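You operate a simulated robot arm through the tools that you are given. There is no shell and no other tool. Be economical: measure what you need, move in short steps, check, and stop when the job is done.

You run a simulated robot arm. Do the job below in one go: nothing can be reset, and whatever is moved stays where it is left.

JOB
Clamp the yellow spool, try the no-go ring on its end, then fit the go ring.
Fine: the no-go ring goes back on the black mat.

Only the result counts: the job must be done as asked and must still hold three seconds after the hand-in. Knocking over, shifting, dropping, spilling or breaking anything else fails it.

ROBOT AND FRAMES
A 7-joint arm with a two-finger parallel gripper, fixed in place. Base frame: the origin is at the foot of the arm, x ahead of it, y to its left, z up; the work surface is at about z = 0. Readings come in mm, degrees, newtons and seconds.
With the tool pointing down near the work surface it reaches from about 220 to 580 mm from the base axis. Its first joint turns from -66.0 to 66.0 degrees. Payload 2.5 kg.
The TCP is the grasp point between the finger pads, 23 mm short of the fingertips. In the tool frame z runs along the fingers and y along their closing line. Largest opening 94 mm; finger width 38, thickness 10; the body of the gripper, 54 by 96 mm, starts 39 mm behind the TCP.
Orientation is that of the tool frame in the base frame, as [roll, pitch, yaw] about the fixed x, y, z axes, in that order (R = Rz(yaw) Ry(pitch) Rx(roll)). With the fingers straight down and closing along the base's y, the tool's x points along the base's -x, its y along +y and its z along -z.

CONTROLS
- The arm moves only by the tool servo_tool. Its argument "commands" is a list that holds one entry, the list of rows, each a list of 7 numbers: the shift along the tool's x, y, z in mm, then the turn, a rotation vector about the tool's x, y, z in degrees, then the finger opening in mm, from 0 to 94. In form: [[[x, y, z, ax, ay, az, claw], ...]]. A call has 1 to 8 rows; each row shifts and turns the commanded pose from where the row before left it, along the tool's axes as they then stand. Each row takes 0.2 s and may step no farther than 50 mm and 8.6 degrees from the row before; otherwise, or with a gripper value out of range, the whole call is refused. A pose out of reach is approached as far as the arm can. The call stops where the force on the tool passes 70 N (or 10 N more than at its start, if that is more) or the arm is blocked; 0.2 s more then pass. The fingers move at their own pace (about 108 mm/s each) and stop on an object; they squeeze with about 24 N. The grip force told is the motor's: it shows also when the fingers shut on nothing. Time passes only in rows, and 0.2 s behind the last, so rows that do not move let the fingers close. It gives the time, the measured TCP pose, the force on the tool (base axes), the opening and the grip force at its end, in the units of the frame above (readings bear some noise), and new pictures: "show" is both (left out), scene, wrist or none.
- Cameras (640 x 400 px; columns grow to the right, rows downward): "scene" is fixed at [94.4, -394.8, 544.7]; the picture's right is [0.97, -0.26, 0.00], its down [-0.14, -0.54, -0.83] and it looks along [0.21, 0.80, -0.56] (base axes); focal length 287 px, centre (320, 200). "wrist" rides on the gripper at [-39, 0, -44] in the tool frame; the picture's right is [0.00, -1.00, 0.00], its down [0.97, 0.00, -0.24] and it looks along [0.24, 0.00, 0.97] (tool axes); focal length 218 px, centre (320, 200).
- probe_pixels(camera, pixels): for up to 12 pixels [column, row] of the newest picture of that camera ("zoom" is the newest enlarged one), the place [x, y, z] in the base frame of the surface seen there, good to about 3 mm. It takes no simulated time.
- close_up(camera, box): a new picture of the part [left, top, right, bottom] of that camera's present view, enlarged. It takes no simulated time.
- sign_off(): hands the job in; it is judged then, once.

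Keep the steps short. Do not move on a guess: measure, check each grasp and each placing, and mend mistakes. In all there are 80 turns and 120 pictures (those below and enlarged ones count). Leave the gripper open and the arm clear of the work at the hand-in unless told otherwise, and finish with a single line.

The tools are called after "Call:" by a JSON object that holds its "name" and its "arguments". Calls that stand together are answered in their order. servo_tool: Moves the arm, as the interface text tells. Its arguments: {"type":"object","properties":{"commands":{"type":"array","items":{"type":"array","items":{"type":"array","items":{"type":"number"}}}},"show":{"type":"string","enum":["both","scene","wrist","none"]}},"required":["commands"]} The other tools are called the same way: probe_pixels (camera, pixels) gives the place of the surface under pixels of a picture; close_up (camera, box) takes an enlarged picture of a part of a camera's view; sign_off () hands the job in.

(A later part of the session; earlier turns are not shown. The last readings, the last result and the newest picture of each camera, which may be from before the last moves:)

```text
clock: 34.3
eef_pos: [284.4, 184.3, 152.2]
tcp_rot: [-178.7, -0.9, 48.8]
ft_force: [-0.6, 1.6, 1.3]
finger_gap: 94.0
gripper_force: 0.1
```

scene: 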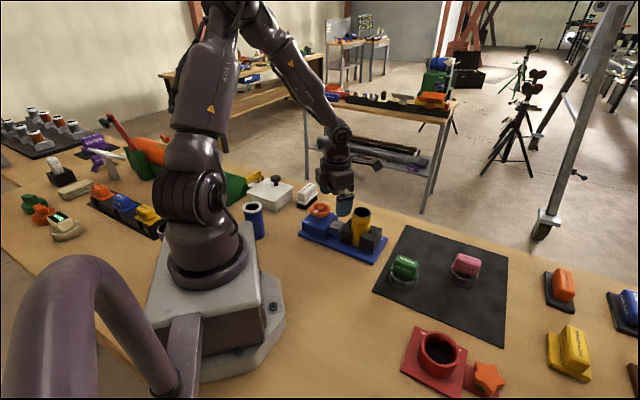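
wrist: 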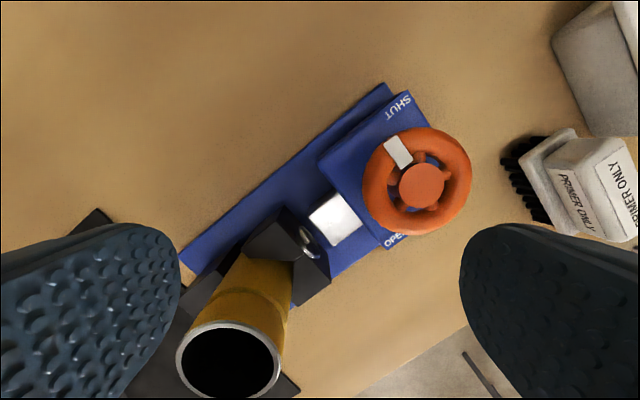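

The wrist is free again (yaw 49). I'll rise to z≈250 and continue turning back.

Call:
{"name": "servo_tool", "arguments": {"commands": [[[0, 0, -25, 0, 0, 0, 94], [0, 0, -35, 0, 0, -8.5, 94], [0, 0, -35, 0, 0, -8.5, 94], [0, 0, 0, 0, 0, -8.5, 94], [0, 0, 0, 0, 0, -8.5, 94], [0, 0, 0, 0, 0, -8.5, 94], [0, 0, 0, 0, 0, -8.5, 94], [0, 0, 0, 0, 0, -8.5, 94]]], "show": "none"}}

Call:
{"name": "servo_tool", "arguments": {"commands": [[[0, 0, 0, 0, 0, -8.5, 94], [0, 0, 0, 0, 0, -8.5, 94], [0, 0, 0, 0, 0, -8.5, 94], [0, 0, 0, 0, 0, -8.5, 94], [0, 0, 0, 0, 0, -8.5, 94], [0, 0, 0, 0, 0, -8.5, 94], [0, 0, 0, 0, 0, -8.5, 94], [0, 0, 0, 0, 0, 0, 94]]], "show": "wrist"}}

```text
clock: 36.1
eef_pos: [285.1, 179.8, 246.9]
tcp_rot: [179.8, -1.6, 108.2]
ft_force: [-0.5, 0.3, 0.6]
finger_gap: 94.2
gripper_force: 0.1
```

```text
clock: 37.9
eef_pos: [284.7, 180.0, 247.2]
tcp_rot: [178.6, -0.7, 167.6]
ft_force: [0.0, -0.1, -0.3]
finger_gap: 93.8
gripper_force: 0.0
```

wrist: 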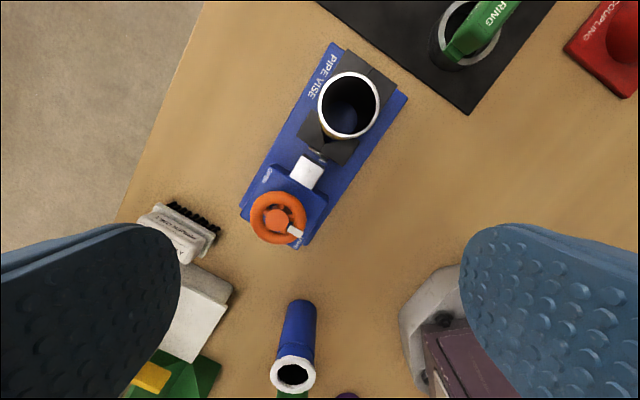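

The wrist is back at yaw ~168 with a ~1.5° tilt, which I'll remove now. Then I'll look closely at the vise from here.

Call:
{"name": "servo_tool", "arguments": {"commands": [[[0, 0, 0, 1.4, -0.7, 0, 94], [0, 0, 0, 0, 0, 0, 94]]], "show": "both"}}

Call:
{"name": "close_up", "arguments": {"camera": "wrist", "box": [220, 40, 430, 260]}}

Call:
{"name": "close_up", "arguments": {"camera": "scene", "box": [290, 190, 400, 270]}}

```text
clock: 38.5
eef_pos: [285.5, 180.6, 247.6]
tcp_rot: [180.0, 0.0, 167.4]
ft_force: [0.5, 0.2, 0.2]
finger_gap: 93.9
gripper_force: 0.0
```

scene: 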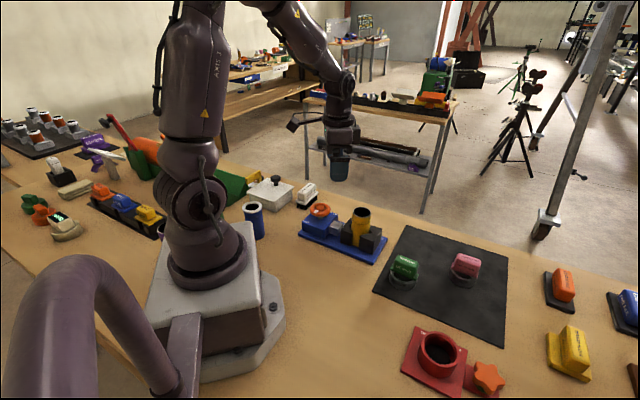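
wrist: 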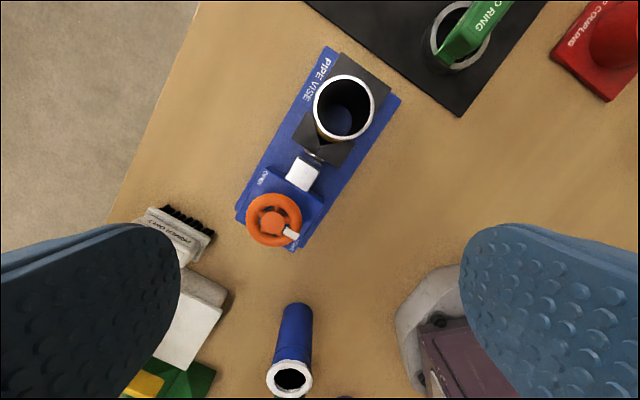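

```text
1.82 times, centred on (325, 150) of wrist
```

zoom: 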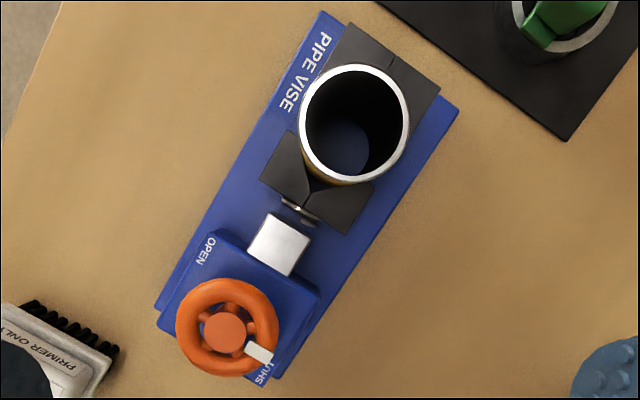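

```text
5.00 times, centred on (345, 230) of scene
```

zoom: 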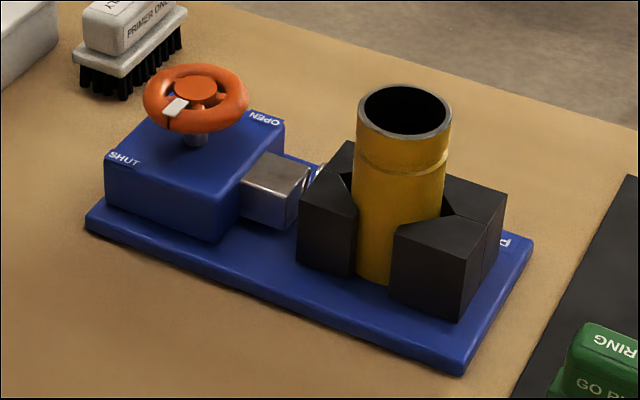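

The ram has come out and the spool sits in both Vs. The pointer is about at the SHUT side, but I can't tell yet if it is fully tight. I'll re-grip the wheel and turn until it resists. First I'll square to yaw 180 over the wheel.

Call:
{"name": "servo_tool", "arguments": {"commands": [[[0, 0, 0, 0, 0, -6.3, 94], [0, 0, 0, 0, 0, -6.3, 94], [13, 28, 20, 0, 0, 0, 94], [13, 28, 20, 0, 0, 0, 94], [0, 0, 0, 0, 0, 0, 94]]], "show": "wrist"}}

Call:
{"name": "close_up", "arguments": {"camera": "wrist", "box": [240, 120, 400, 280]}}

```text
clock: 39.7
eef_pos: [259.1, 236.5, 207.4]
tcp_rot: [-180.0, 0.1, -179.9]
ft_force: [-0.3, -0.5, -0.4]
finger_gap: 93.9
gripper_force: 0.0
```

wrist: 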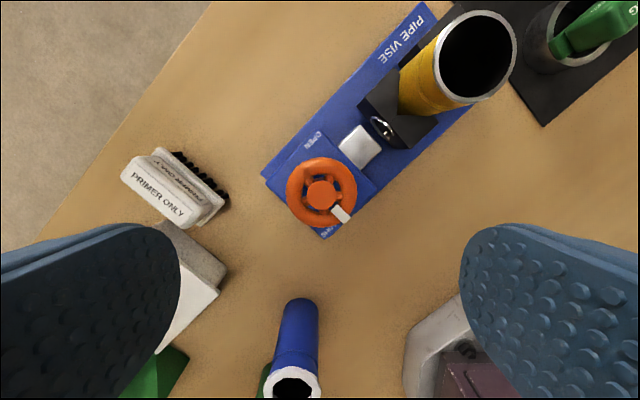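

```text
2.50 times, centred on (320, 200) of wrist
```

zoom: 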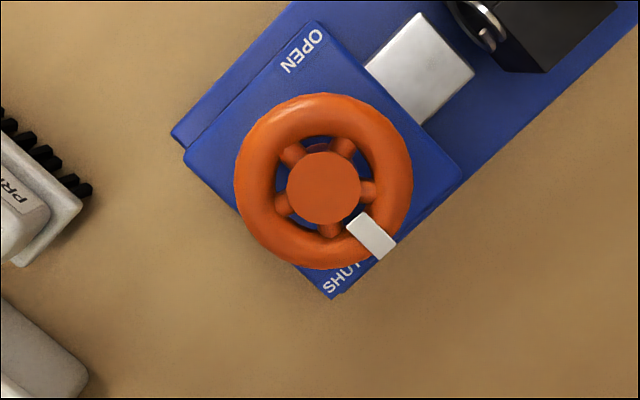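

The pointer is at about −132°, so it turned about 165°. I'll go down on the wheel again and close.

Call:
{"name": "servo_tool", "arguments": {"commands": [[[-0.7, -0.4, 35, 0, 0, 0, 94], [0, 0, 40, 0, 0, 0, 94], [0, 0, 35, 0, 0, 0, 94], [0, 0, 19, 0, 0, 0, 94], [0, 0, 0, 0, 0, 0, 75], [0, 0, 0, 0, 0, 0, 40], [0, 0, 0, 0, 0, 0, 40], [0, 0, 0, 0, 0, 0, 40]]], "show": "none"}}

Call:
{"name": "servo_tool", "arguments": {"commands": [[[0, 0, 0, 0, 0, 4, 40], [0, 0, 0, 0, 0, 5, 40], [0, 0, 0, 0, 0, 5, 40], [0, 0, 0, 0, 0, 5, 40], [0, 0, 0, 0, 0, 0, 40]]], "show": "scene"}}

Call:
{"name": "close_up", "arguments": {"camera": "scene", "box": [290, 180, 400, 260]}}

```text
clock: 41.5
eef_pos: [262.0, 236.3, 78.1]
tcp_rot: [-179.8, 0.0, -179.9]
ft_force: [3.0, -15.6, -5.0]
finger_gap: 57.9
gripper_force: 44.8
```

```text
clock: 42.7
eef_pos: [261.0, 235.6, 77.7]
tcp_rot: [-179.9, 0.1, 160.9]
ft_force: [6.9, -19.3, -11.3]
finger_gap: 58.0
gripper_force: 44.7
```

scene: 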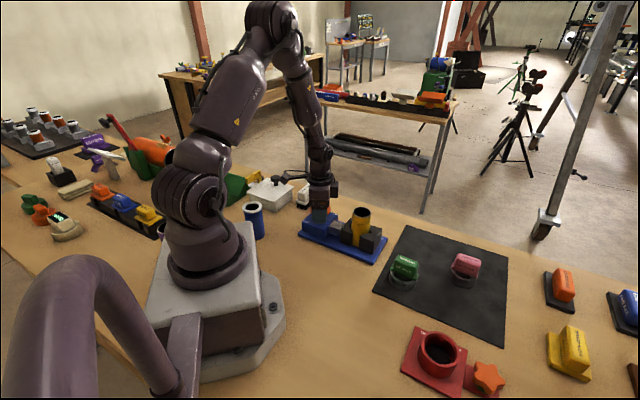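

```text
5.00 times, centred on (345, 220) of scene
```

zoom: 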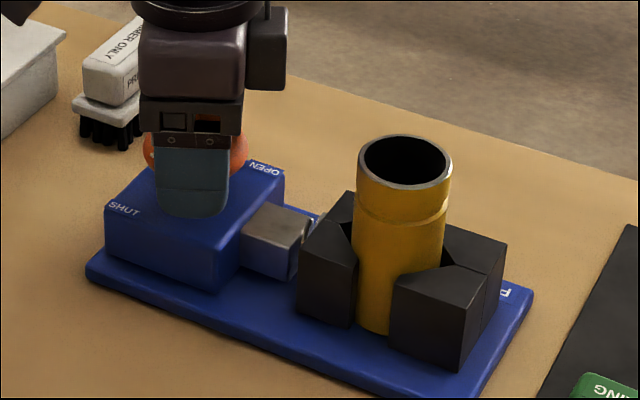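

Call:
{"name": "servo_tool", "arguments": {"commands": [[[0, -0.5, 0, 0, 0, 5, 40], [0, 0, 0, 0, 0, 6, 40], [0, 0, 0, 0, 0, 6, 40], [0, 0, 0, 0, 0, 4, 40], [0, 0, 0, 0, 0, 0, 40]]], "show": "none"}}

Call:
{"name": "servo_tool", "arguments": {"commands": [[[0, 0, 0, 0, 0, 0, 75], [0, 0, 0, 0, 0, 0, 94], [0, 0, 0, 0, 0, 0, 94], [0, 0, -25, 0, 0, 0, 94], [0, 0, -45, 0, 0, 0, 94], [0, 0, -45, 0, 0, 0, 94], [0, 0, 0, 0, 0, 0, 94]]], "show": "wrist"}}

Call:
{"name": "close_up", "arguments": {"camera": "wrist", "box": [240, 100, 400, 260]}}

```text
clock: 43.9
eef_pos: [258.3, 236.5, 78.7]
tcp_rot: [-179.9, 0.1, 140.5]
ft_force: [-4.2, -14.9, -4.9]
finger_gap: 59.0
gripper_force: 44.7
```

```text
clock: 45.5
eef_pos: [259.6, 234.7, 194.7]
tcp_rot: [-179.9, 0.0, 140.1]
ft_force: [0.5, 0.5, 0.5]
finger_gap: 93.6
gripper_force: 0.1
```

wrist: 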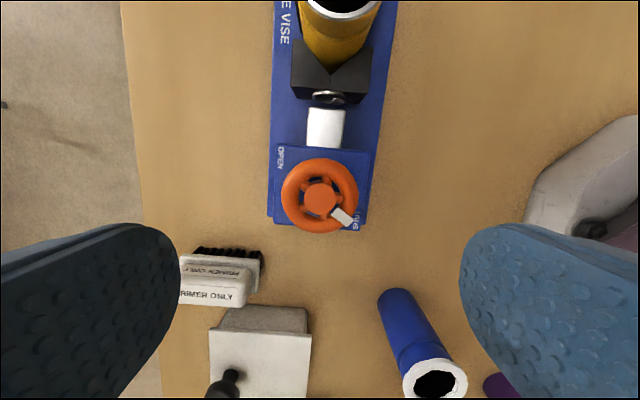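

```text
2.50 times, centred on (320, 180) of wrist
```

zoom: 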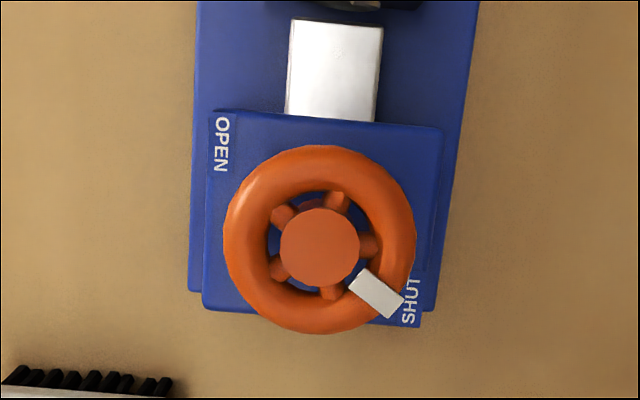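

The pointer now points right at the SHUT mark (about −170°), after about 38 more degrees. To be sure it is tight I'll regrip and try a little more; if the wheel stays put, it is at its stop.

Call:
{"name": "servo_tool", "arguments": {"commands": [[[0, 0.8, 35, 0, 0, 0, 94], [0, 0, 45, 0, 0, 0, 94], [0, 0, 30, 0, 0, 0, 94], [0, 0, 6.5, 0, 0, 0, 94], [0, 0, 0, 0, 0, 0, 75], [0, 0, 0, 0, 0, 0, 40], [0, 0, 0, 0, 0, 0, 40], [0, 0, 0, 0, 0, 0, 40]]], "show": "none"}}

Call:
{"name": "servo_tool", "arguments": {"commands": [[[0, 0, 0, 0, 0, 5, 40], [0, 0, 0, 0, 0, 6, 40], [0, 0, 0, 0, 0, 6, 40], [0, 0, 0, 0, 0, 6, 40], [0, 0, 0, 0, 0, 6, 40], [0, 0, 0, 0, 0, 0, 40]]], "show": "none"}}

Call:
{"name": "servo_tool", "arguments": {"commands": [[[0, 0, 0, 0, 0, 0, 75], [0, 0, 0, 0, 0, 0, 94], [0, 0, 0, 0, 0, 0, 94], [0, 0, -25, 0, 0, 0, 94], [0, 0, -45, 0, 0, 0, 94], [0, 0, -45, 0, 0, 0, 94], [0, 0, 0, 0, 0, 0, 94]]], "show": "wrist"}}

Call:
{"name": "close_up", "arguments": {"camera": "wrist", "box": [240, 80, 400, 240]}}

```text
clock: 47.3
eef_pos: [259.4, 235.9, 76.9]
tcp_rot: [-179.9, 0.0, 140.1]
ft_force: [-4.4, -5.1, -2.6]
finger_gap: 59.1
gripper_force: 44.4
```

```text
clock: 48.7
eef_pos: [258.2, 237.1, 75.6]
tcp_rot: [-179.9, 0.0, 111.2]
ft_force: [-10.8, -7.1, -0.1]
finger_gap: 58.5
gripper_force: 45.2
```

```text
clock: 50.3
eef_pos: [260.4, 235.6, 191.9]
tcp_rot: [-179.9, 0.0, 111.1]
ft_force: [-0.1, -0.2, -0.1]
finger_gap: 94.3
gripper_force: 0.1
```

wrist: 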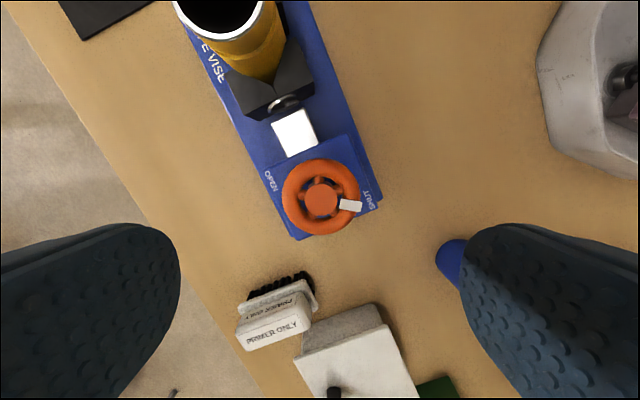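

```text
2.50 times, centred on (320, 160) of wrist
```

zoom: 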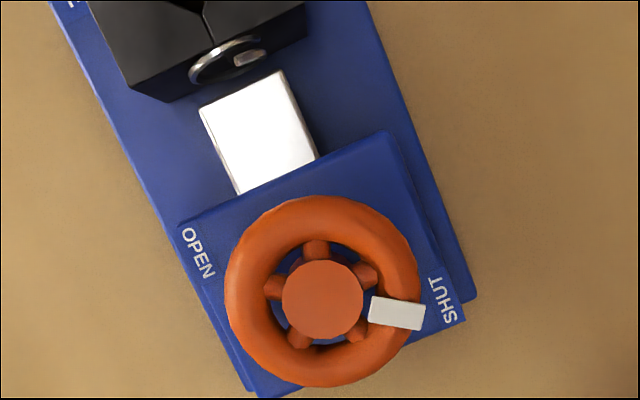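

The pointer stayed at −169° while the hand turned 29°, so the wheel slipped in the fingers: the vise is at its stop. Next I rise, turn to yaw ~135 and travel to the no-go ring.

Call:
{"name": "servo_tool", "arguments": {"commands": [[[0, 0, -30, 0, 0, -8, 94], [0, 0, -30, 0, 0, -8, 94], [0, 0, 0, 0, 0, -8, 94], [-42, 0, 0, 0, 0, 0, 94], [-42, 0, 0, 0, 0, 0, 94], [-42, 0, 0, 0, 0, 0, 94], [-42, 0, 0, 0, 0, 0, 94], [-42, 0, 0, 0, 0, 0, 94]]], "show": "none"}}

Call:
{"name": "servo_tool", "arguments": {"commands": [[[-42, 1, 0, 0, 0, 0, 94], [-42, 1, 0, 0, 0, 0, 94], [-42, 1, 10, 0, 0, 0, 94], [-36, 1, 20, 0, 0, 0, 94], [0, 0, 20, 0, 0, 0, 94], [0, 0, 0, 0, 0, 0, 94]]], "show": "both"}}

Call:
{"name": "close_up", "arguments": {"camera": "wrist", "box": [240, 120, 400, 280]}}

```text
clock: 52.1
eef_pos: [409.1, 86.7, 250.8]
tcp_rot: [-179.9, 0.0, 135.3]
ft_force: [0.1, 0.3, 0.0]
finger_gap: 94.0
gripper_force: 0.0
```

```text
clock: 53.5
eef_pos: [526.8, -22.8, 202.6]
tcp_rot: [-180.0, 0.0, 135.3]
ft_force: [0.3, 0.3, 0.5]
finger_gap: 94.2
gripper_force: 0.2
```

scene: 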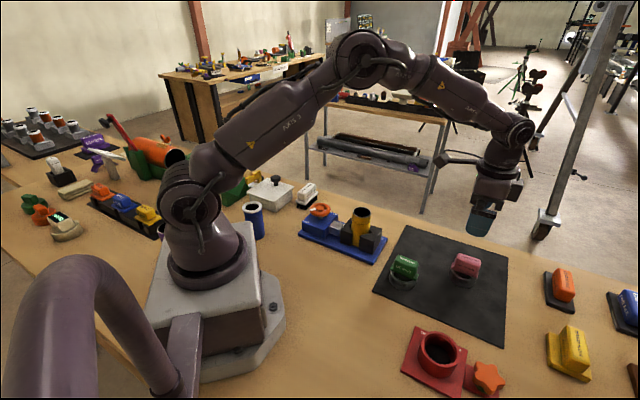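
wrist: 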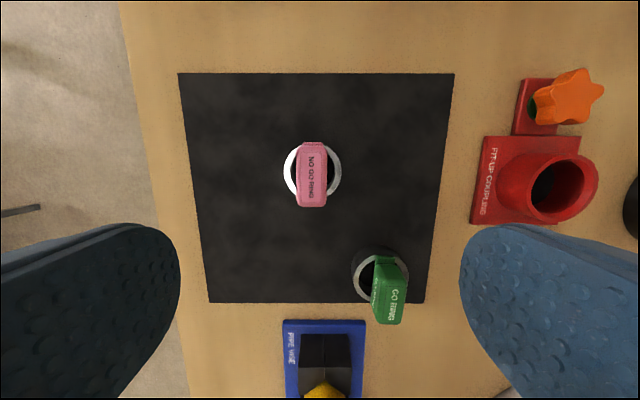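

```text
2.50 times, centred on (320, 200) of wrist
```

zoom: 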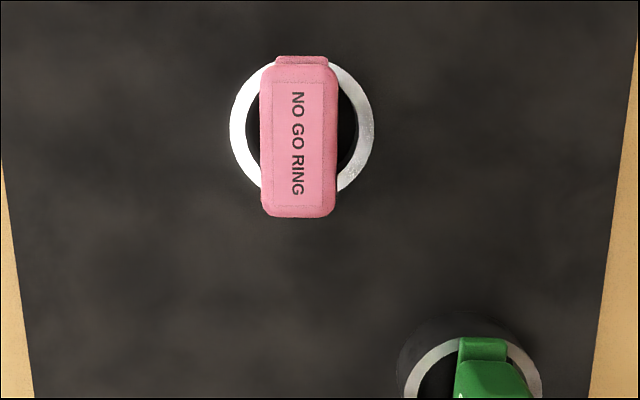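

The pink handle's long side lies along the tool x axis, so yaw 135 suits it. I'll probe the handle and ring edges on this zoom.

Call:
{"name": "probe_pixels", "arguments": {"camera": "zoom", "pixels": [[270, 75], [325, 75], [270, 205], [326, 205], [298, 140], [237, 130], [365, 130], [255, 80], [348, 85], [250, 180], [347, 180], [302, 61]]}}

Call:
{"name": "close_up", "arguments": {"camera": "scene", "box": [430, 230, 510, 300]}}

```text
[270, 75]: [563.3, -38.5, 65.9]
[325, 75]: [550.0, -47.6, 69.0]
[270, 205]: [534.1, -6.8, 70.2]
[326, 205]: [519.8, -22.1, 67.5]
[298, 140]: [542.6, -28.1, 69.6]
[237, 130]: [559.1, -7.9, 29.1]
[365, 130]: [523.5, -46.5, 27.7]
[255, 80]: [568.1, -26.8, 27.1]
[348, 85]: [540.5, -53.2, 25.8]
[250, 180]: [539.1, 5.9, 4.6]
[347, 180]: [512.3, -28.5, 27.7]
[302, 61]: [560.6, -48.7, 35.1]
```

```text
5.71 times, centred on (470, 265) of scene
```

zoom: 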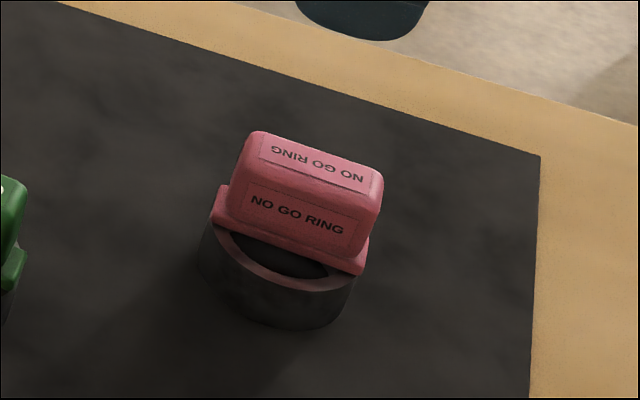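

The handle centre is about (541.7,−28) with its top at z=69; the flange ends near z=36. I'll go to TCP z≈61 (tips at 38, above the flange), stopping to verify before closing.

Call:
{"name": "servo_tool", "arguments": {"commands": [[[-14.7, 6.2, 20, 0, 0, 0, 94], [0, 0, 40, 0, 0, 0, 94], [0, 0, 40, 0, 0, 0, 94], [0, 0, 30, 0, 0, 0, 94], [0, 0, 11, 0, 0, 0, 94], [0, 0, 0, 0, 0, 0, 94]]], "show": "both"}}

Call:
{"name": "close_up", "arguments": {"camera": "scene", "box": [420, 210, 520, 300]}}

```text
clock: 54.9
eef_pos: [542.6, -31.1, 60.1]
tcp_rot: [-179.9, 0.0, 135.1]
ft_force: [-0.9, 0.6, -0.2]
finger_gap: 94.0
gripper_force: 0.0
```

scene: 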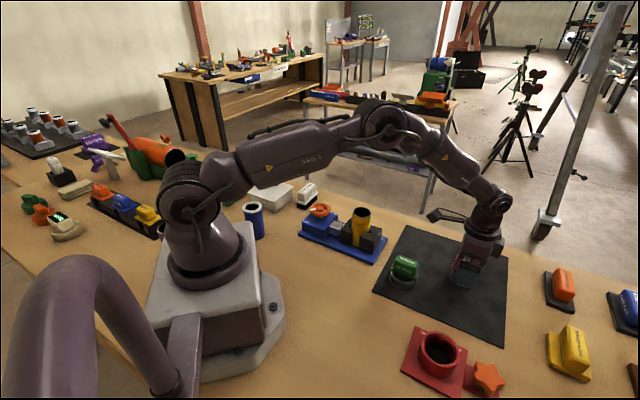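
wrist: 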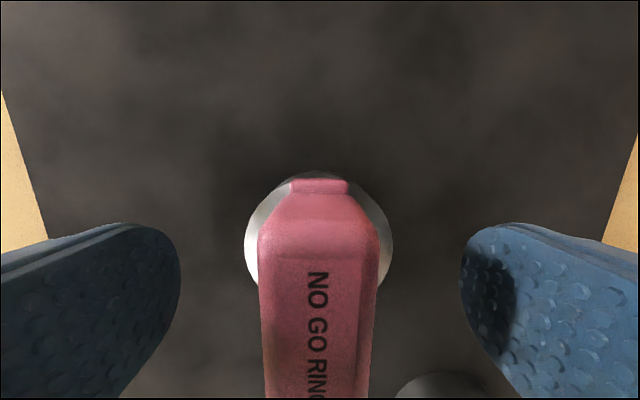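

```text
4.44 times, centred on (470, 255) of scene
```

zoom: 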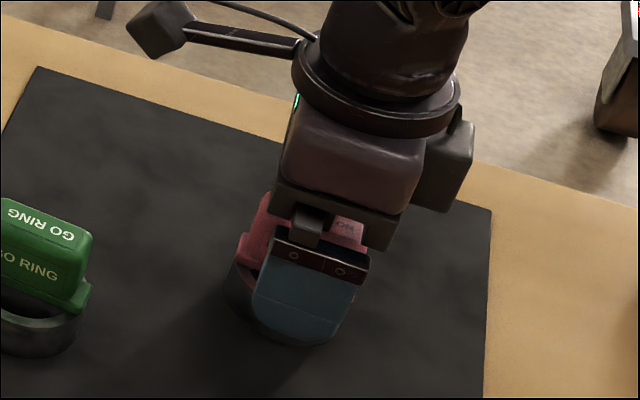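

The handle is centred between the fingers (columns 258–378) and parallel to the pads. I'll close, then lift slowly.

Call:
{"name": "servo_tool", "arguments": {"commands": [[[0, 0, 0, 0, 0, 0, 55], [0, 0, 0, 0, 0, 0, 20], [0, 0, 0, 0, 0, 0, 0], [0, 0, 0, 0, 0, 0, 0], [0, 0, 0, 0, 0, 0, 0]]], "show": "none"}}

Call:
{"name": "servo_tool", "arguments": {"commands": [[[0, 0, -3, 0, 0, 0, 0], [0, 0, -6, 0, 0, 0, 0], [0, 0, -10, 0, 0, 0, 0], [0, 0, -12, 0, 0, 0, 0], [0, 0, -12, 0, 0, 0, 0], [0, 0, -7, 0, 0, 0, 0], [0, 0, 0, 0, 0, 0, 0]]], "show": "both"}}

Call:
{"name": "close_up", "arguments": {"camera": "scene", "box": [420, 190, 520, 280]}}

```text
clock: 56.1
eef_pos: [540.9, -28.4, 61.8]
tcp_rot: [180.0, 0.0, 135.1]
ft_force: [0.7, 2.3, 0.7]
finger_gap: 25.6
gripper_force: 24.4
```

```text
clock: 57.7
eef_pos: [540.8, -28.9, 111.2]
tcp_rot: [-180.0, 0.0, 135.1]
ft_force: [0.6, 0.0, -0.2]
finger_gap: 25.9
gripper_force: 24.4
```

scene: 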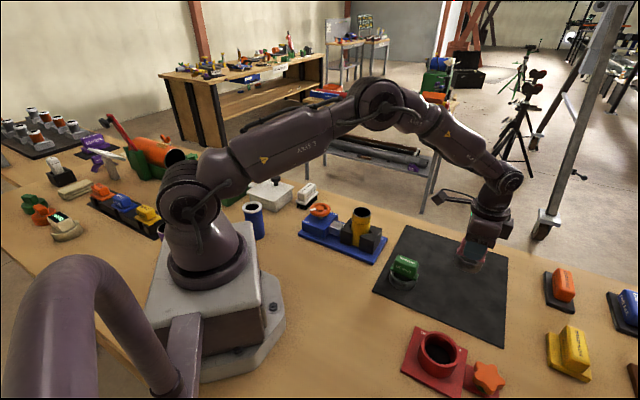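
wrist: 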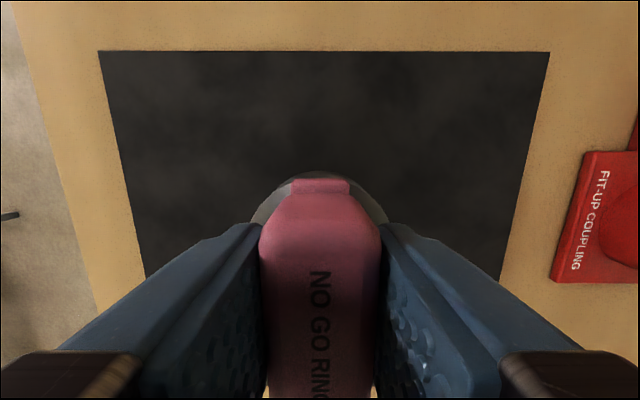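

```text
4.44 times, centred on (470, 235) of scene
```

zoom: 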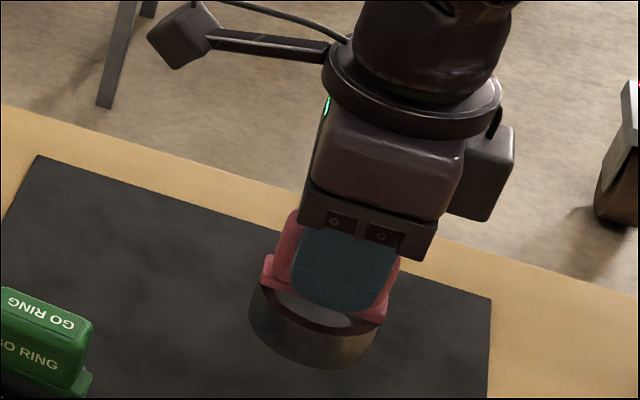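

The ring lifts and holds (gap 25.7). Before carrying it over I need the clamped spool's exact top centre, so I'll enlarge it in the scene view.

Call:
{"name": "close_up", "arguments": {"camera": "scene", "box": [335, 195, 391, 235]}}

```text
10.00 times, centred on (363, 215) of scene
```

zoom: 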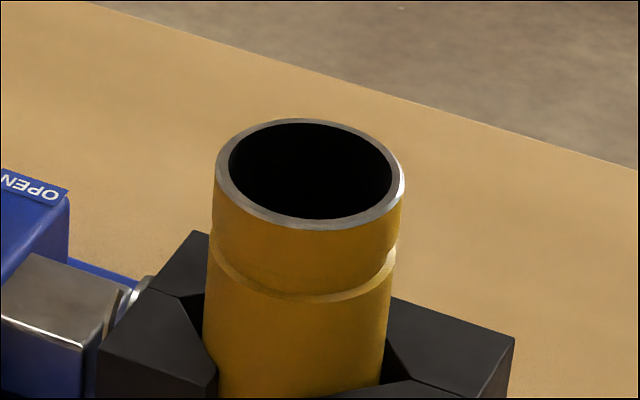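

Call:
{"name": "probe_pixels", "arguments": {"camera": "zoom", "pixels": [[222, 175], [398, 180], [310, 123], [310, 224], [250, 134], [372, 141], [250, 209], [372, 214], [228, 190], [395, 196], [280, 124], [340, 223]]}}

Call:
{"name": "probe_pixels", "arguments": {"camera": "zoom", "pixels": [[219, 165], [401, 170], [330, 124], [290, 221], [235, 143], [388, 155], [265, 214], [355, 220], [224, 183], [397, 188], [265, 128], [350, 129]]}}

```text
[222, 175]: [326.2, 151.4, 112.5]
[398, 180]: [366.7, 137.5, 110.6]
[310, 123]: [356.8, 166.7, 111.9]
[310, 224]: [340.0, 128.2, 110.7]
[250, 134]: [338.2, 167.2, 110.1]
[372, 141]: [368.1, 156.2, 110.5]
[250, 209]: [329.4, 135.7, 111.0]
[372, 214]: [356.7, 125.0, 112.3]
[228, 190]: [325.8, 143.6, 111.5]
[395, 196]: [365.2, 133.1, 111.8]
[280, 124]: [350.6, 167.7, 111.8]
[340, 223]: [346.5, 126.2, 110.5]
```

```text
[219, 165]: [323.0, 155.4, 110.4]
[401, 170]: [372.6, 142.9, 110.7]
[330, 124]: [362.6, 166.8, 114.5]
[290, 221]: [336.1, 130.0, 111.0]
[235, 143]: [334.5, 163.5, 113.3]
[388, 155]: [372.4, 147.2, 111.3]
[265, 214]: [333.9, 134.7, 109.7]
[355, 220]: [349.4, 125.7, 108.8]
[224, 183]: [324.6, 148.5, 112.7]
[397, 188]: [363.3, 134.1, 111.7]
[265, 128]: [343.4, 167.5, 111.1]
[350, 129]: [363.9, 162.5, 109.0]
```

Averaging opposite rim points puts the clamped spool's top centre at about (348.4, 146.7, 111), which matches seating in the fixed V. I'll raise the ring to TCP z≈205 (ring bottom ~145) and carry it there.

Call:
{"name": "servo_tool", "arguments": {"commands": [[[0, 0, -10, 0, 0, 0, 0], [0, 0, -18, 0, 0, 0, 0], [0, 0, -20, 0, 0, 0, 0], [0, 0, -20, 0, 0, 0, 0], [0, 0, -18, 0, 0, 0, 0], [0, 0, -8, 0, 0, 0, 0], [0, 0, 0, 0, 0, 0, 0]]], "show": "none"}}

Call:
{"name": "servo_tool", "arguments": {"commands": [[[12, -0.5, 0, 0, 0, 0, 0], [25, -1.2, 0, 0, 0, 0, 0], [35, -1.7, 0, 0, 0, 0, 0], [40, -1.9, 0, 0, 0, 0, 0], [40, -1.9, 0, 0, 0, 0, 0], [40, -1.9, 0, 0, 0, 0, 0], [30, -1.5, 0, 0, 0, 0, 0], [18, -0.9, 0, 0, 0, 0, 0]]], "show": "none"}}

Call:
{"name": "servo_tool", "arguments": {"commands": [[[12, -0.5, 0, 0, 0, 0, 0], [8, -0.3, 0, 0, 0, 0, 0], [0, 0, 0, 0, 0, 0, 0]]], "show": "both"}}

Call:
{"name": "close_up", "arguments": {"camera": "scene", "box": [310, 150, 420, 240]}}

```text
clock: 59.3
eef_pos: [541.9, -29.1, 205.2]
tcp_rot: [-180.0, 0.0, 135.1]
ft_force: [1.1, 0.3, -0.6]
finger_gap: 25.6
gripper_force: 23.9
```

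```text
clock: 61.1
eef_pos: [362.4, 131.9, 203.8]
tcp_rot: [-180.0, 0.0, 135.1]
ft_force: [0.8, 0.1, -1.2]
finger_gap: 25.6
gripper_force: 24.1
```

```text
clock: 61.9
eef_pos: [348.6, 145.3, 204.6]
tcp_rot: [180.0, 0.1, 135.1]
ft_force: [0.5, 0.6, -1.7]
finger_gap: 25.8
gripper_force: 23.6
```

scene: 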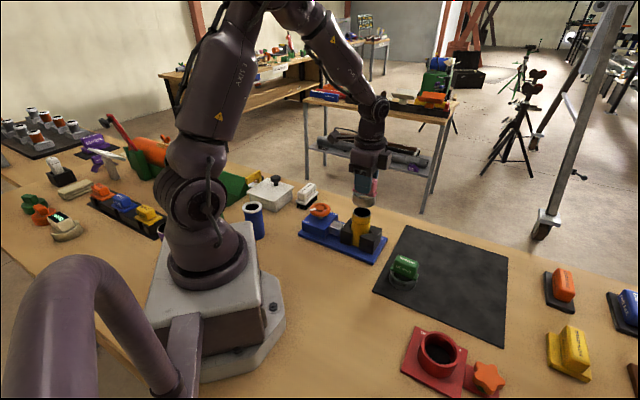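
wrist: 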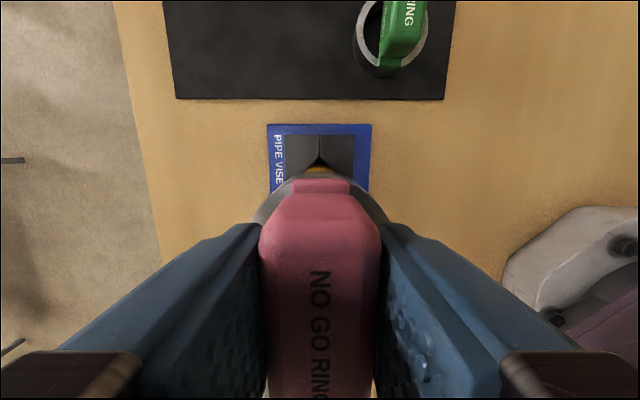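

```text
4.44 times, centred on (365, 195) of scene
```

zoom: 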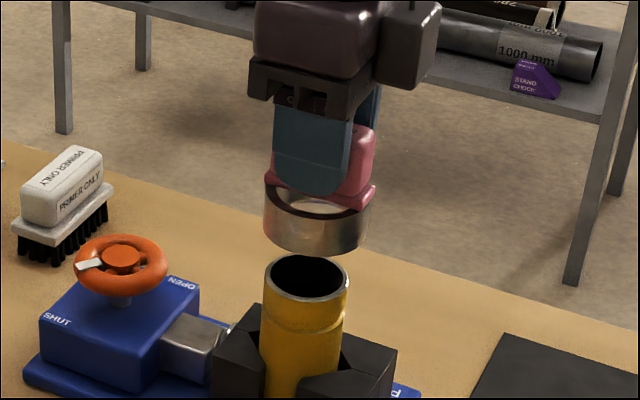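

The scene view hints the ring may sit a few mm to the right of the spool axis. I'll measure both in one enlarged view.

Call:
{"name": "close_up", "arguments": {"camera": "scene", "box": [335, 185, 399, 225]}}

```text
10.00 times, centred on (367, 205) of scene
```

zoom: 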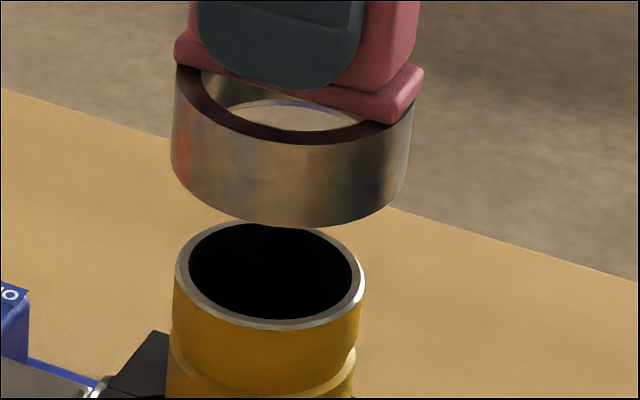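

Call:
{"name": "probe_pixels", "arguments": {"camera": "zoom", "pixels": [[176, 165], [190, 185], [215, 204], [250, 218], [285, 222], [320, 221], [355, 212], [385, 195], [400, 180], [178, 100], [405, 130], [300, 160]]}}

Call:
{"name": "probe_pixels", "arguments": {"camera": "zoom", "pixels": [[183, 285], [195, 303], [220, 317], [250, 326], [285, 326], [315, 321], [340, 309], [356, 293], [179, 300], [361, 300], [270, 345], [310, 342]]}}

```text
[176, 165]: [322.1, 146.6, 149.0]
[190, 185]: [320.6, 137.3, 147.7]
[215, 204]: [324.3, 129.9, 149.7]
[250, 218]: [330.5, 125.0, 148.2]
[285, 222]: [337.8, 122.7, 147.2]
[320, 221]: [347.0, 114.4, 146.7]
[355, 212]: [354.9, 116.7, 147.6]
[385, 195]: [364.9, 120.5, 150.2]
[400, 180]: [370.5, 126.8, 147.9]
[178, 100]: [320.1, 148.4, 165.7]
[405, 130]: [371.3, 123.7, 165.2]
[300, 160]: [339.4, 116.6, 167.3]
```

```text
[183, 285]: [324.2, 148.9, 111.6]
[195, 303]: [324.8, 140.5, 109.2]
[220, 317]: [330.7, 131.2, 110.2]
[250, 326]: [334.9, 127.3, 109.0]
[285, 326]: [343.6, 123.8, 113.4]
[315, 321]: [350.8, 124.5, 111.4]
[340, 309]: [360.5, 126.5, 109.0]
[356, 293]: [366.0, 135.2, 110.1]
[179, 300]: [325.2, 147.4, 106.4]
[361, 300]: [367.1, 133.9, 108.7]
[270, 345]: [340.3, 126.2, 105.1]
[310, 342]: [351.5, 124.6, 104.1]
```

Circle fits give the ring centre at about (348.8,144.5) and the spool at (347.9,146.6). I'll shift by (−0.8,+2.1), go down 28 mm, then creep.

Call:
{"name": "servo_tool", "arguments": {"commands": [[[2.05, 0.9, 0, 0, 0, 0, 0], [0, 0, 8, 0, 0, 0, 0], [0, 0, 10, 0, 0, 0, 0], [0, 0, 7, 0, 0, 0, 0], [0, 0, 3, 0, 0, 0, 0], [0, 0, 0, 0, 0, 0, 0]]], "show": "scene"}}

Call:
{"name": "close_up", "arguments": {"camera": "scene", "box": [335, 190, 399, 230]}}

```text
clock: 63.3
eef_pos: [348.4, 147.1, 175.7]
tcp_rot: [-179.9, 0.0, 135.1]
ft_force: [0.1, 0.1, -1.2]
finger_gap: 25.5
gripper_force: 24.2
```

scene: 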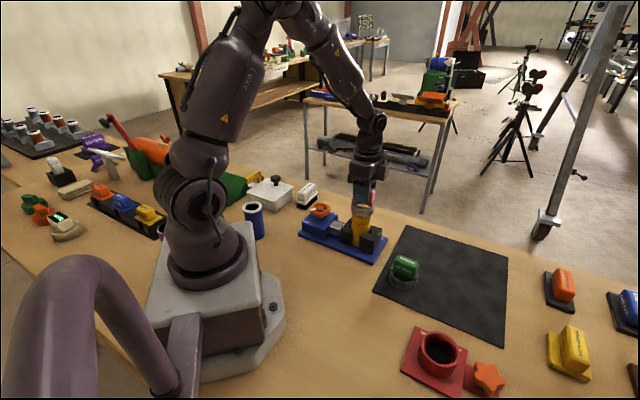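

```text
10.00 times, centred on (367, 210) of scene
```

zoom: 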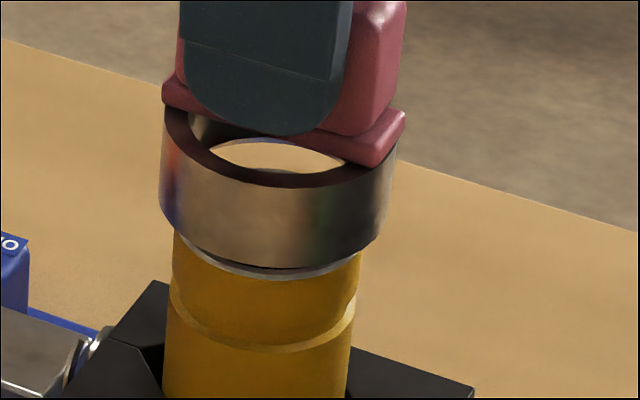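

The ring hovers about 4 mm above the rim and still looks about 1.3 mm to the right of the spool. I'll correct that and creep down 1 mm per step.

Call:
{"name": "servo_tool", "arguments": {"commands": [[[1.0, -0.6, 0, 0, 0, 0, 0], [0, 0, 1, 0, 0, 0, 0], [0, 0, 1, 0, 0, 0, 0], [0, 0, 1, 0, 0, 0, 0], [0, 0, 0, 0, 0, 0, 0]]], "show": "none"}}

Call:
{"name": "servo_tool", "arguments": {"commands": [[[0, 0, 1, 0, 0, 0, 0], [0, 0, 1, 0, 0, 0, 0], [0, 0, 0, 0, 0, 0, 0]]], "show": "none"}}

```text
clock: 64.5
eef_pos: [346.9, 146.9, 175.4]
tcp_rot: [-179.9, 0.1, 135.1]
ft_force: [0.2, -0.7, -1.0]
finger_gap: 25.7
gripper_force: 24.0
```

```text
clock: 65.3
eef_pos: [346.8, 146.6, 172.0]
tcp_rot: [180.0, 0.1, 135.1]
ft_force: [-0.4, -0.4, -1.6]
finger_gap: 25.7
gripper_force: 23.6
```

Call:
{"name": "servo_tool", "arguments": {"commands": [[[0, 0, 1, 0, 0, 0, 0], [0, 0, 1, 0, 0, 0, 0], [0, 0, 0, 0, 0, 0, 0]]], "show": "none"}}

Call:
{"name": "servo_tool", "arguments": {"commands": [[[0, 0, 1, 0, 0, 0, 0], [0, 0, 0, 0, 0, 0, 0]]], "show": "scene"}}

Call:
{"name": "close_up", "arguments": {"camera": "scene", "box": [335, 190, 399, 230]}}

```text
clock: 66.1
eef_pos: [346.3, 148.1, 170.5]
tcp_rot: [-180.0, 0.0, 135.1]
ft_force: [0.6, 0.6, -1.0]
finger_gap: 25.7
gripper_force: 24.1
```

```text
clock: 66.7
eef_pos: [345.2, 148.1, 169.8]
tcp_rot: [180.0, 0.0, 135.2]
ft_force: [1.1, -0.1, -1.6]
finger_gap: 25.5
gripper_force: 24.1
```

scene: 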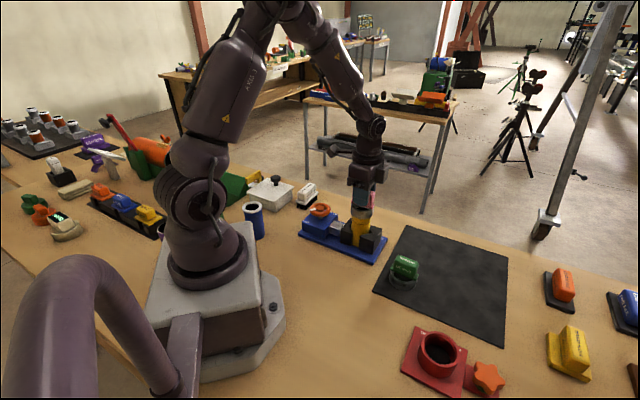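

```text
10.00 times, centred on (367, 210) of scene
```

zoom: 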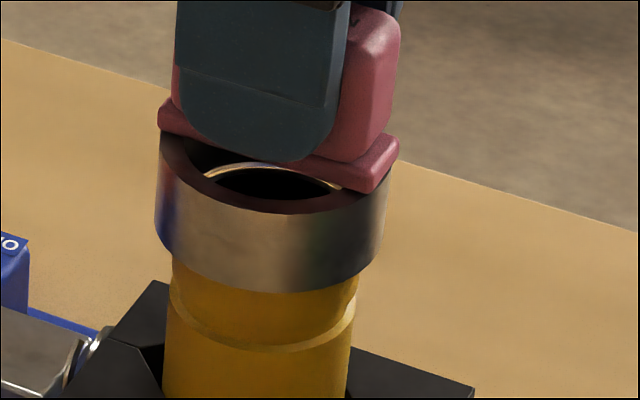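

No contact yet at TCP z≈169.8; through the ring I can see the spool rim just below. I'll keep going 1 mm at a time.

Call:
{"name": "servo_tool", "arguments": {"commands": [[[0, 0, 1, 0, 0, 0, 0], [0, 0, 0, 0, 0, 0, 0]]], "show": "none"}}

Call:
{"name": "servo_tool", "arguments": {"commands": [[[0, 0, 1, 0, 0, 0, 0], [0, 0, 0, 0, 0, 0, 0]]], "show": "none"}}

```text
clock: 67.3
eef_pos: [348.0, 146.8, 168.5]
tcp_rot: [179.9, 0.1, 135.0]
ft_force: [1.1, -0.8, 3.9]
finger_gap: 25.9
gripper_force: 24.1
```

```text
clock: 67.9
eef_pos: [347.8, 147.0, 167.1]
tcp_rot: [179.8, 0.1, 135.1]
ft_force: [0.3, -2.4, 17.5]
finger_gap: 26.0
gripper_force: 24.4
```

Contact: 17.5 N at z≈167.5, and the ring doesn't go on. I'll look at it in place.

Call:
{"name": "servo_tool", "arguments": {"commands": [[[0, 0, 0, 0, 0, 0, 0], [0, 0, 0, 0, 0, 0, 0]]], "show": "both"}}

Call:
{"name": "close_up", "arguments": {"camera": "scene", "box": [335, 190, 399, 230]}}

```text
clock: 68.5
eef_pos: [347.0, 146.6, 167.7]
tcp_rot: [180.0, 0.2, 135.1]
ft_force: [4.0, -1.7, 16.3]
finger_gap: 25.6
gripper_force: 24.1
```

scene: 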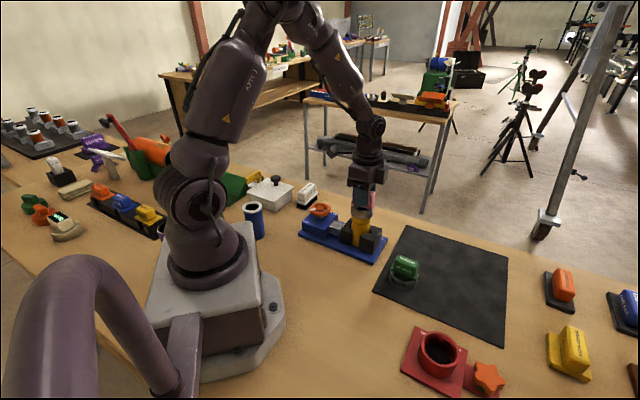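
wrist: 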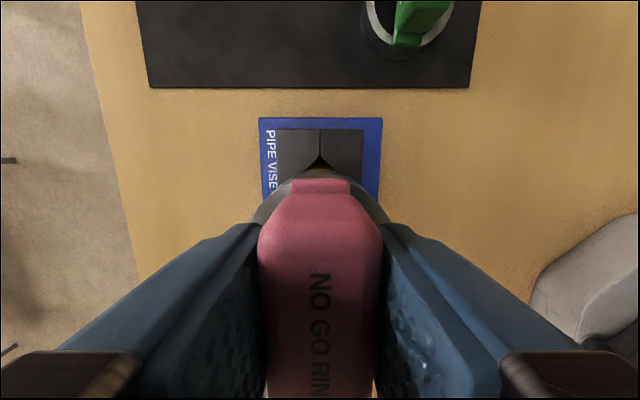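

```text
10.00 times, centred on (367, 210) of scene
```

zoom: 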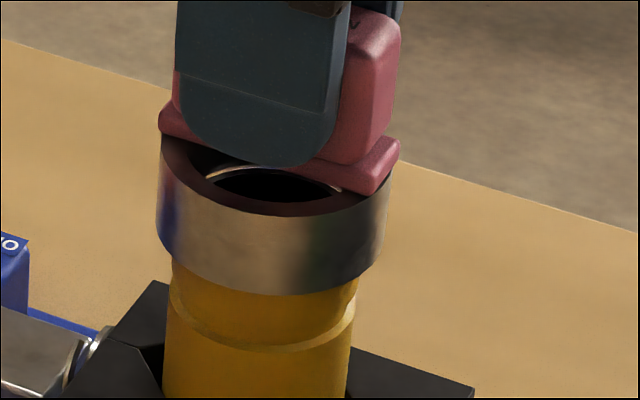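

The ring sits concentric on the rim and won't enter, so the no-go trial is done. I'll lift it slowly and carry it back to its spot on the mat.

Call:
{"name": "servo_tool", "arguments": {"commands": [[[0, 0, -4, 0, 0, 0, 0], [0, 0, -10, 0, 0, 0, 0], [0, 0, -15, 0, 0, 0, 0], [0, 0, -9, 0, 0, 0, 0], [0, 0, 0, 0, 0, 0, 0]]], "show": "none"}}

Call:
{"name": "servo_tool", "arguments": {"commands": [[[-12, 0.6, 0, 0, 0, 0, 0], [-25, 1.1, 0, 0, 0, 0, 0], [-35, 1.6, 0, 0, 0, 0, 0], [-40, 1.9, 0, 0, 0, 0, 0], [-40, 1.9, 0, 0, 0, 0, 0], [-40, 1.9, 0, 0, 0, 0, 0], [-30, 1.4, 0, 0, 0, 0, 0], [-20, 0.9, 0, 0, 0, 0, 0]]], "show": "none"}}

Call:
{"name": "servo_tool", "arguments": {"commands": [[[-13, 0.5, 4, 0, 0, 0, 0], [-8, 0.2, 12, 0, 0, 0, 0], [0, 0, 20, 0, 0, 0, 0], [0, 0, 22, 0, 0, 0, 0], [0, 0, 22, 0, 0, 0, 0], [0, 0, 20, 0, 0, 0, 0], [0, 0, 12, 0, 0, 0, 0], [0, 0, 0, 0, 0, 0, 0]]], "show": "scene"}}

Call:
{"name": "close_up", "arguments": {"camera": "scene", "box": [420, 200, 520, 290]}}

```text
clock: 69.7
eef_pos: [346.8, 147.6, 205.2]
tcp_rot: [-180.0, 0.0, 135.0]
ft_force: [-0.5, -0.1, -1.6]
finger_gap: 25.7
gripper_force: 24.2
```

```text
clock: 71.5
eef_pos: [525.2, -16.1, 205.3]
tcp_rot: [-180.0, 0.0, 135.1]
ft_force: [0.9, 0.3, -1.2]
finger_gap: 25.6
gripper_force: 23.7
```

```text
clock: 73.3
eef_pos: [542.4, -28.6, 93.5]
tcp_rot: [179.9, 0.0, 135.0]
ft_force: [0.0, -0.2, -2.5]
finger_gap: 25.6
gripper_force: 24.3
```

scene: 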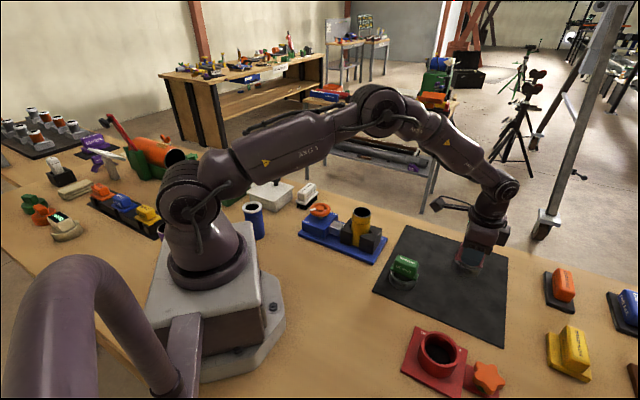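

```text
4.44 times, centred on (470, 245) of scene
```

zoom: 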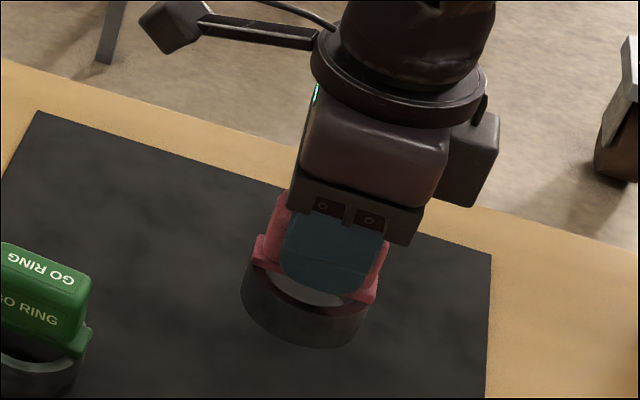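

It is over its old spot on the mat. I'll lower to just above the mat, then creep to contact.

Call:
{"name": "servo_tool", "arguments": {"commands": [[[0, 0, 10, 0, 0, 0, 0], [0, 0, 10, 0, 0, 0, 0], [0, 0, 7, 0, 0, 0, 0], [0, 0, 3, 0, 0, 0, 0], [0, 0, 1, 0, 0, 0, 0], [0, 0, 0, 0, 0, 0, 0]]], "show": "none"}}

Call:
{"name": "servo_tool", "arguments": {"commands": [[[0, 0, 1, 0, 0, 0, 0], [0, 0, 1, 0, 0, 0, 0], [0, 0, 0, 0, 0, 0, 0]]], "show": "none"}}

```text
clock: 74.7
eef_pos: [542.3, -28.6, 61.6]
tcp_rot: [-179.9, 0.1, 135.2]
ft_force: [0.4, -0.8, -1.4]
finger_gap: 25.7
gripper_force: 23.7
```

```text
clock: 75.5
eef_pos: [541.1, -28.8, 60.5]
tcp_rot: [179.9, 0.0, 135.2]
ft_force: [-2.9, 0.6, 0.3]
finger_gap: 25.9
gripper_force: 23.8
```

Contact is just starting. One more 0.7 mm, then I'll open and rise.

Call:
{"name": "servo_tool", "arguments": {"commands": [[[0, 0, 0.7, 0, 0, 0, 0], [0, 0, 0, 0, 0, 0, 0]]], "show": "none"}}

Call:
{"name": "servo_tool", "arguments": {"commands": [[[0, 0, 0, 0, 0, 0, 50], [0, 0, 0, 0, 0, 0, 94], [0, 0, 0, 0, 0, 0, 94], [0, 0, -20, 0, 0, 0, 94], [0, 0, -45, 0, 0, 0, 94], [0, 0, -45, 0, 0, 0, 94], [0, 0, -35, 0, 0, 0, 94], [0, 0, 0, 0, 0, 0, 94]]], "show": "both"}}

```text
clock: 76.1
eef_pos: [541.6, -28.6, 59.3]
tcp_rot: [180.0, 0.0, 135.2]
ft_force: [-10.4, 0.9, 13.2]
finger_gap: 25.7
gripper_force: 24.1
```

```text
clock: 77.9
eef_pos: [540.4, -28.3, 204.1]
tcp_rot: [180.0, 0.1, 135.1]
ft_force: [-0.1, -1.2, -0.1]
finger_gap: 94.3
gripper_force: 0.0
```

scene: 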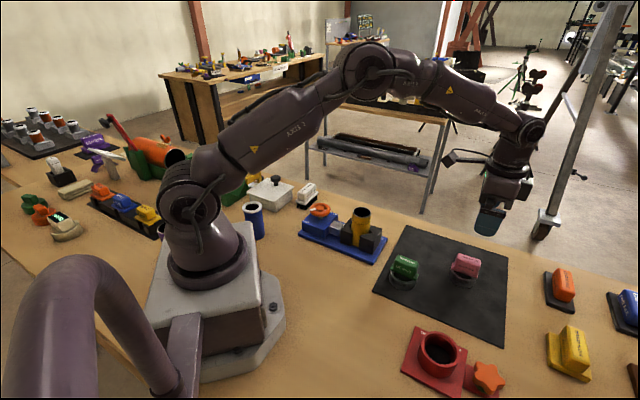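
wrist: 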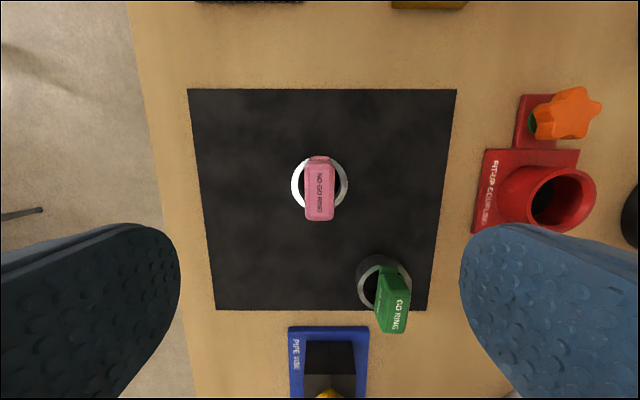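

The no-go ring is upright on the mat. I'll move above the go ring at about (400,0).

Call:
{"name": "servo_tool", "arguments": {"commands": [[[30, -20, 0, 0, 0, 0, 94], [30, -20, 0, 0, 0, 0, 94], [30, -20, 0, 0, 0, 0, 94], [30, -20, 2, 0, 0, 0, 94], [0, 0, 0, 0, 0, 0, 94]]], "show": "wrist"}}

Call:
{"name": "close_up", "arguments": {"camera": "wrist", "box": [260, 120, 380, 240]}}

```text
clock: 79.1
eef_pos: [400.7, -1.1, 202.6]
tcp_rot: [-180.0, 0.1, 135.2]
ft_force: [0.0, -0.3, 0.0]
finger_gap: 94.2
gripper_force: 0.0
```

wrist: 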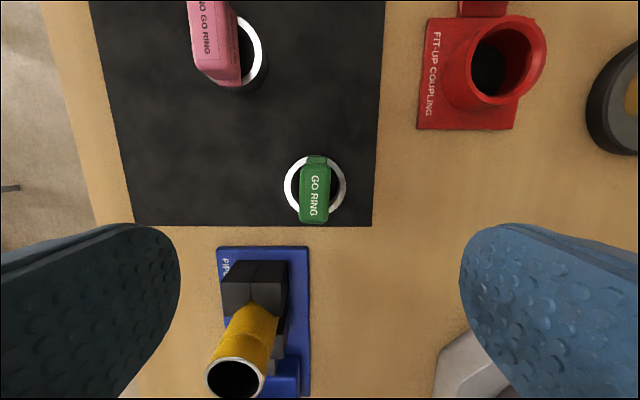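

```text
3.33 times, centred on (320, 180) of wrist
```

zoom: 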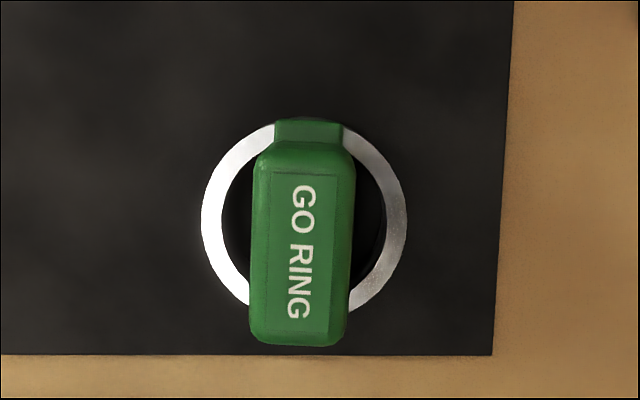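

The go handle is tilted about 2° clockwise relative to the tool. I'll probe its edges.

Call:
{"name": "probe_pixels", "arguments": {"camera": "zoom", "pixels": [[268, 175], [340, 175], [262, 325], [335, 325], [300, 250], [212, 215], [397, 215], [235, 160], [375, 160], [232, 285], [375, 285], [308, 132]]}}

```text
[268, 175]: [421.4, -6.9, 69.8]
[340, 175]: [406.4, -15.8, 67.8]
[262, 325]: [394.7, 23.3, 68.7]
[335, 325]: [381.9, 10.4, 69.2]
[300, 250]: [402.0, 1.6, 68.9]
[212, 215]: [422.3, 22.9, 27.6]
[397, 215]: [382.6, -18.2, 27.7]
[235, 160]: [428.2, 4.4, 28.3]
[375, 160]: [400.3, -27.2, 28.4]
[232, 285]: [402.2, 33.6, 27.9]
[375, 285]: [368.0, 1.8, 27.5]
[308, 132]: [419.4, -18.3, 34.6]
```

The handle centre is about (401,2.8) and the ring centre (400.6,2.9). I'll align by 2°, descend to z≈61 and check.

Call:
{"name": "servo_tool", "arguments": {"commands": [[[2.4, 2.7, 20, 0, 0, 2, 94], [0, 0, 40, 0, 0, 0, 94], [0, 0, 40, 0, 0, 0, 94], [0, 0, 30, 0, 0, 0, 94], [0, 0, 11, 0, 0, 0, 94], [0, 0, 0, 0, 0, 0, 94]]], "show": "wrist"}}

```text
clock: 80.5
eef_pos: [400.4, 2.7, 61.0]
tcp_rot: [-180.0, 0.0, 133.1]
ft_force: [0.5, 0.6, 0.5]
finger_gap: 93.7
gripper_force: 0.0
```

wrist: 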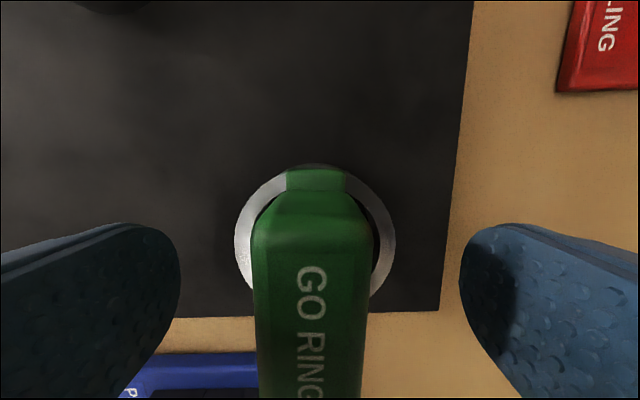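

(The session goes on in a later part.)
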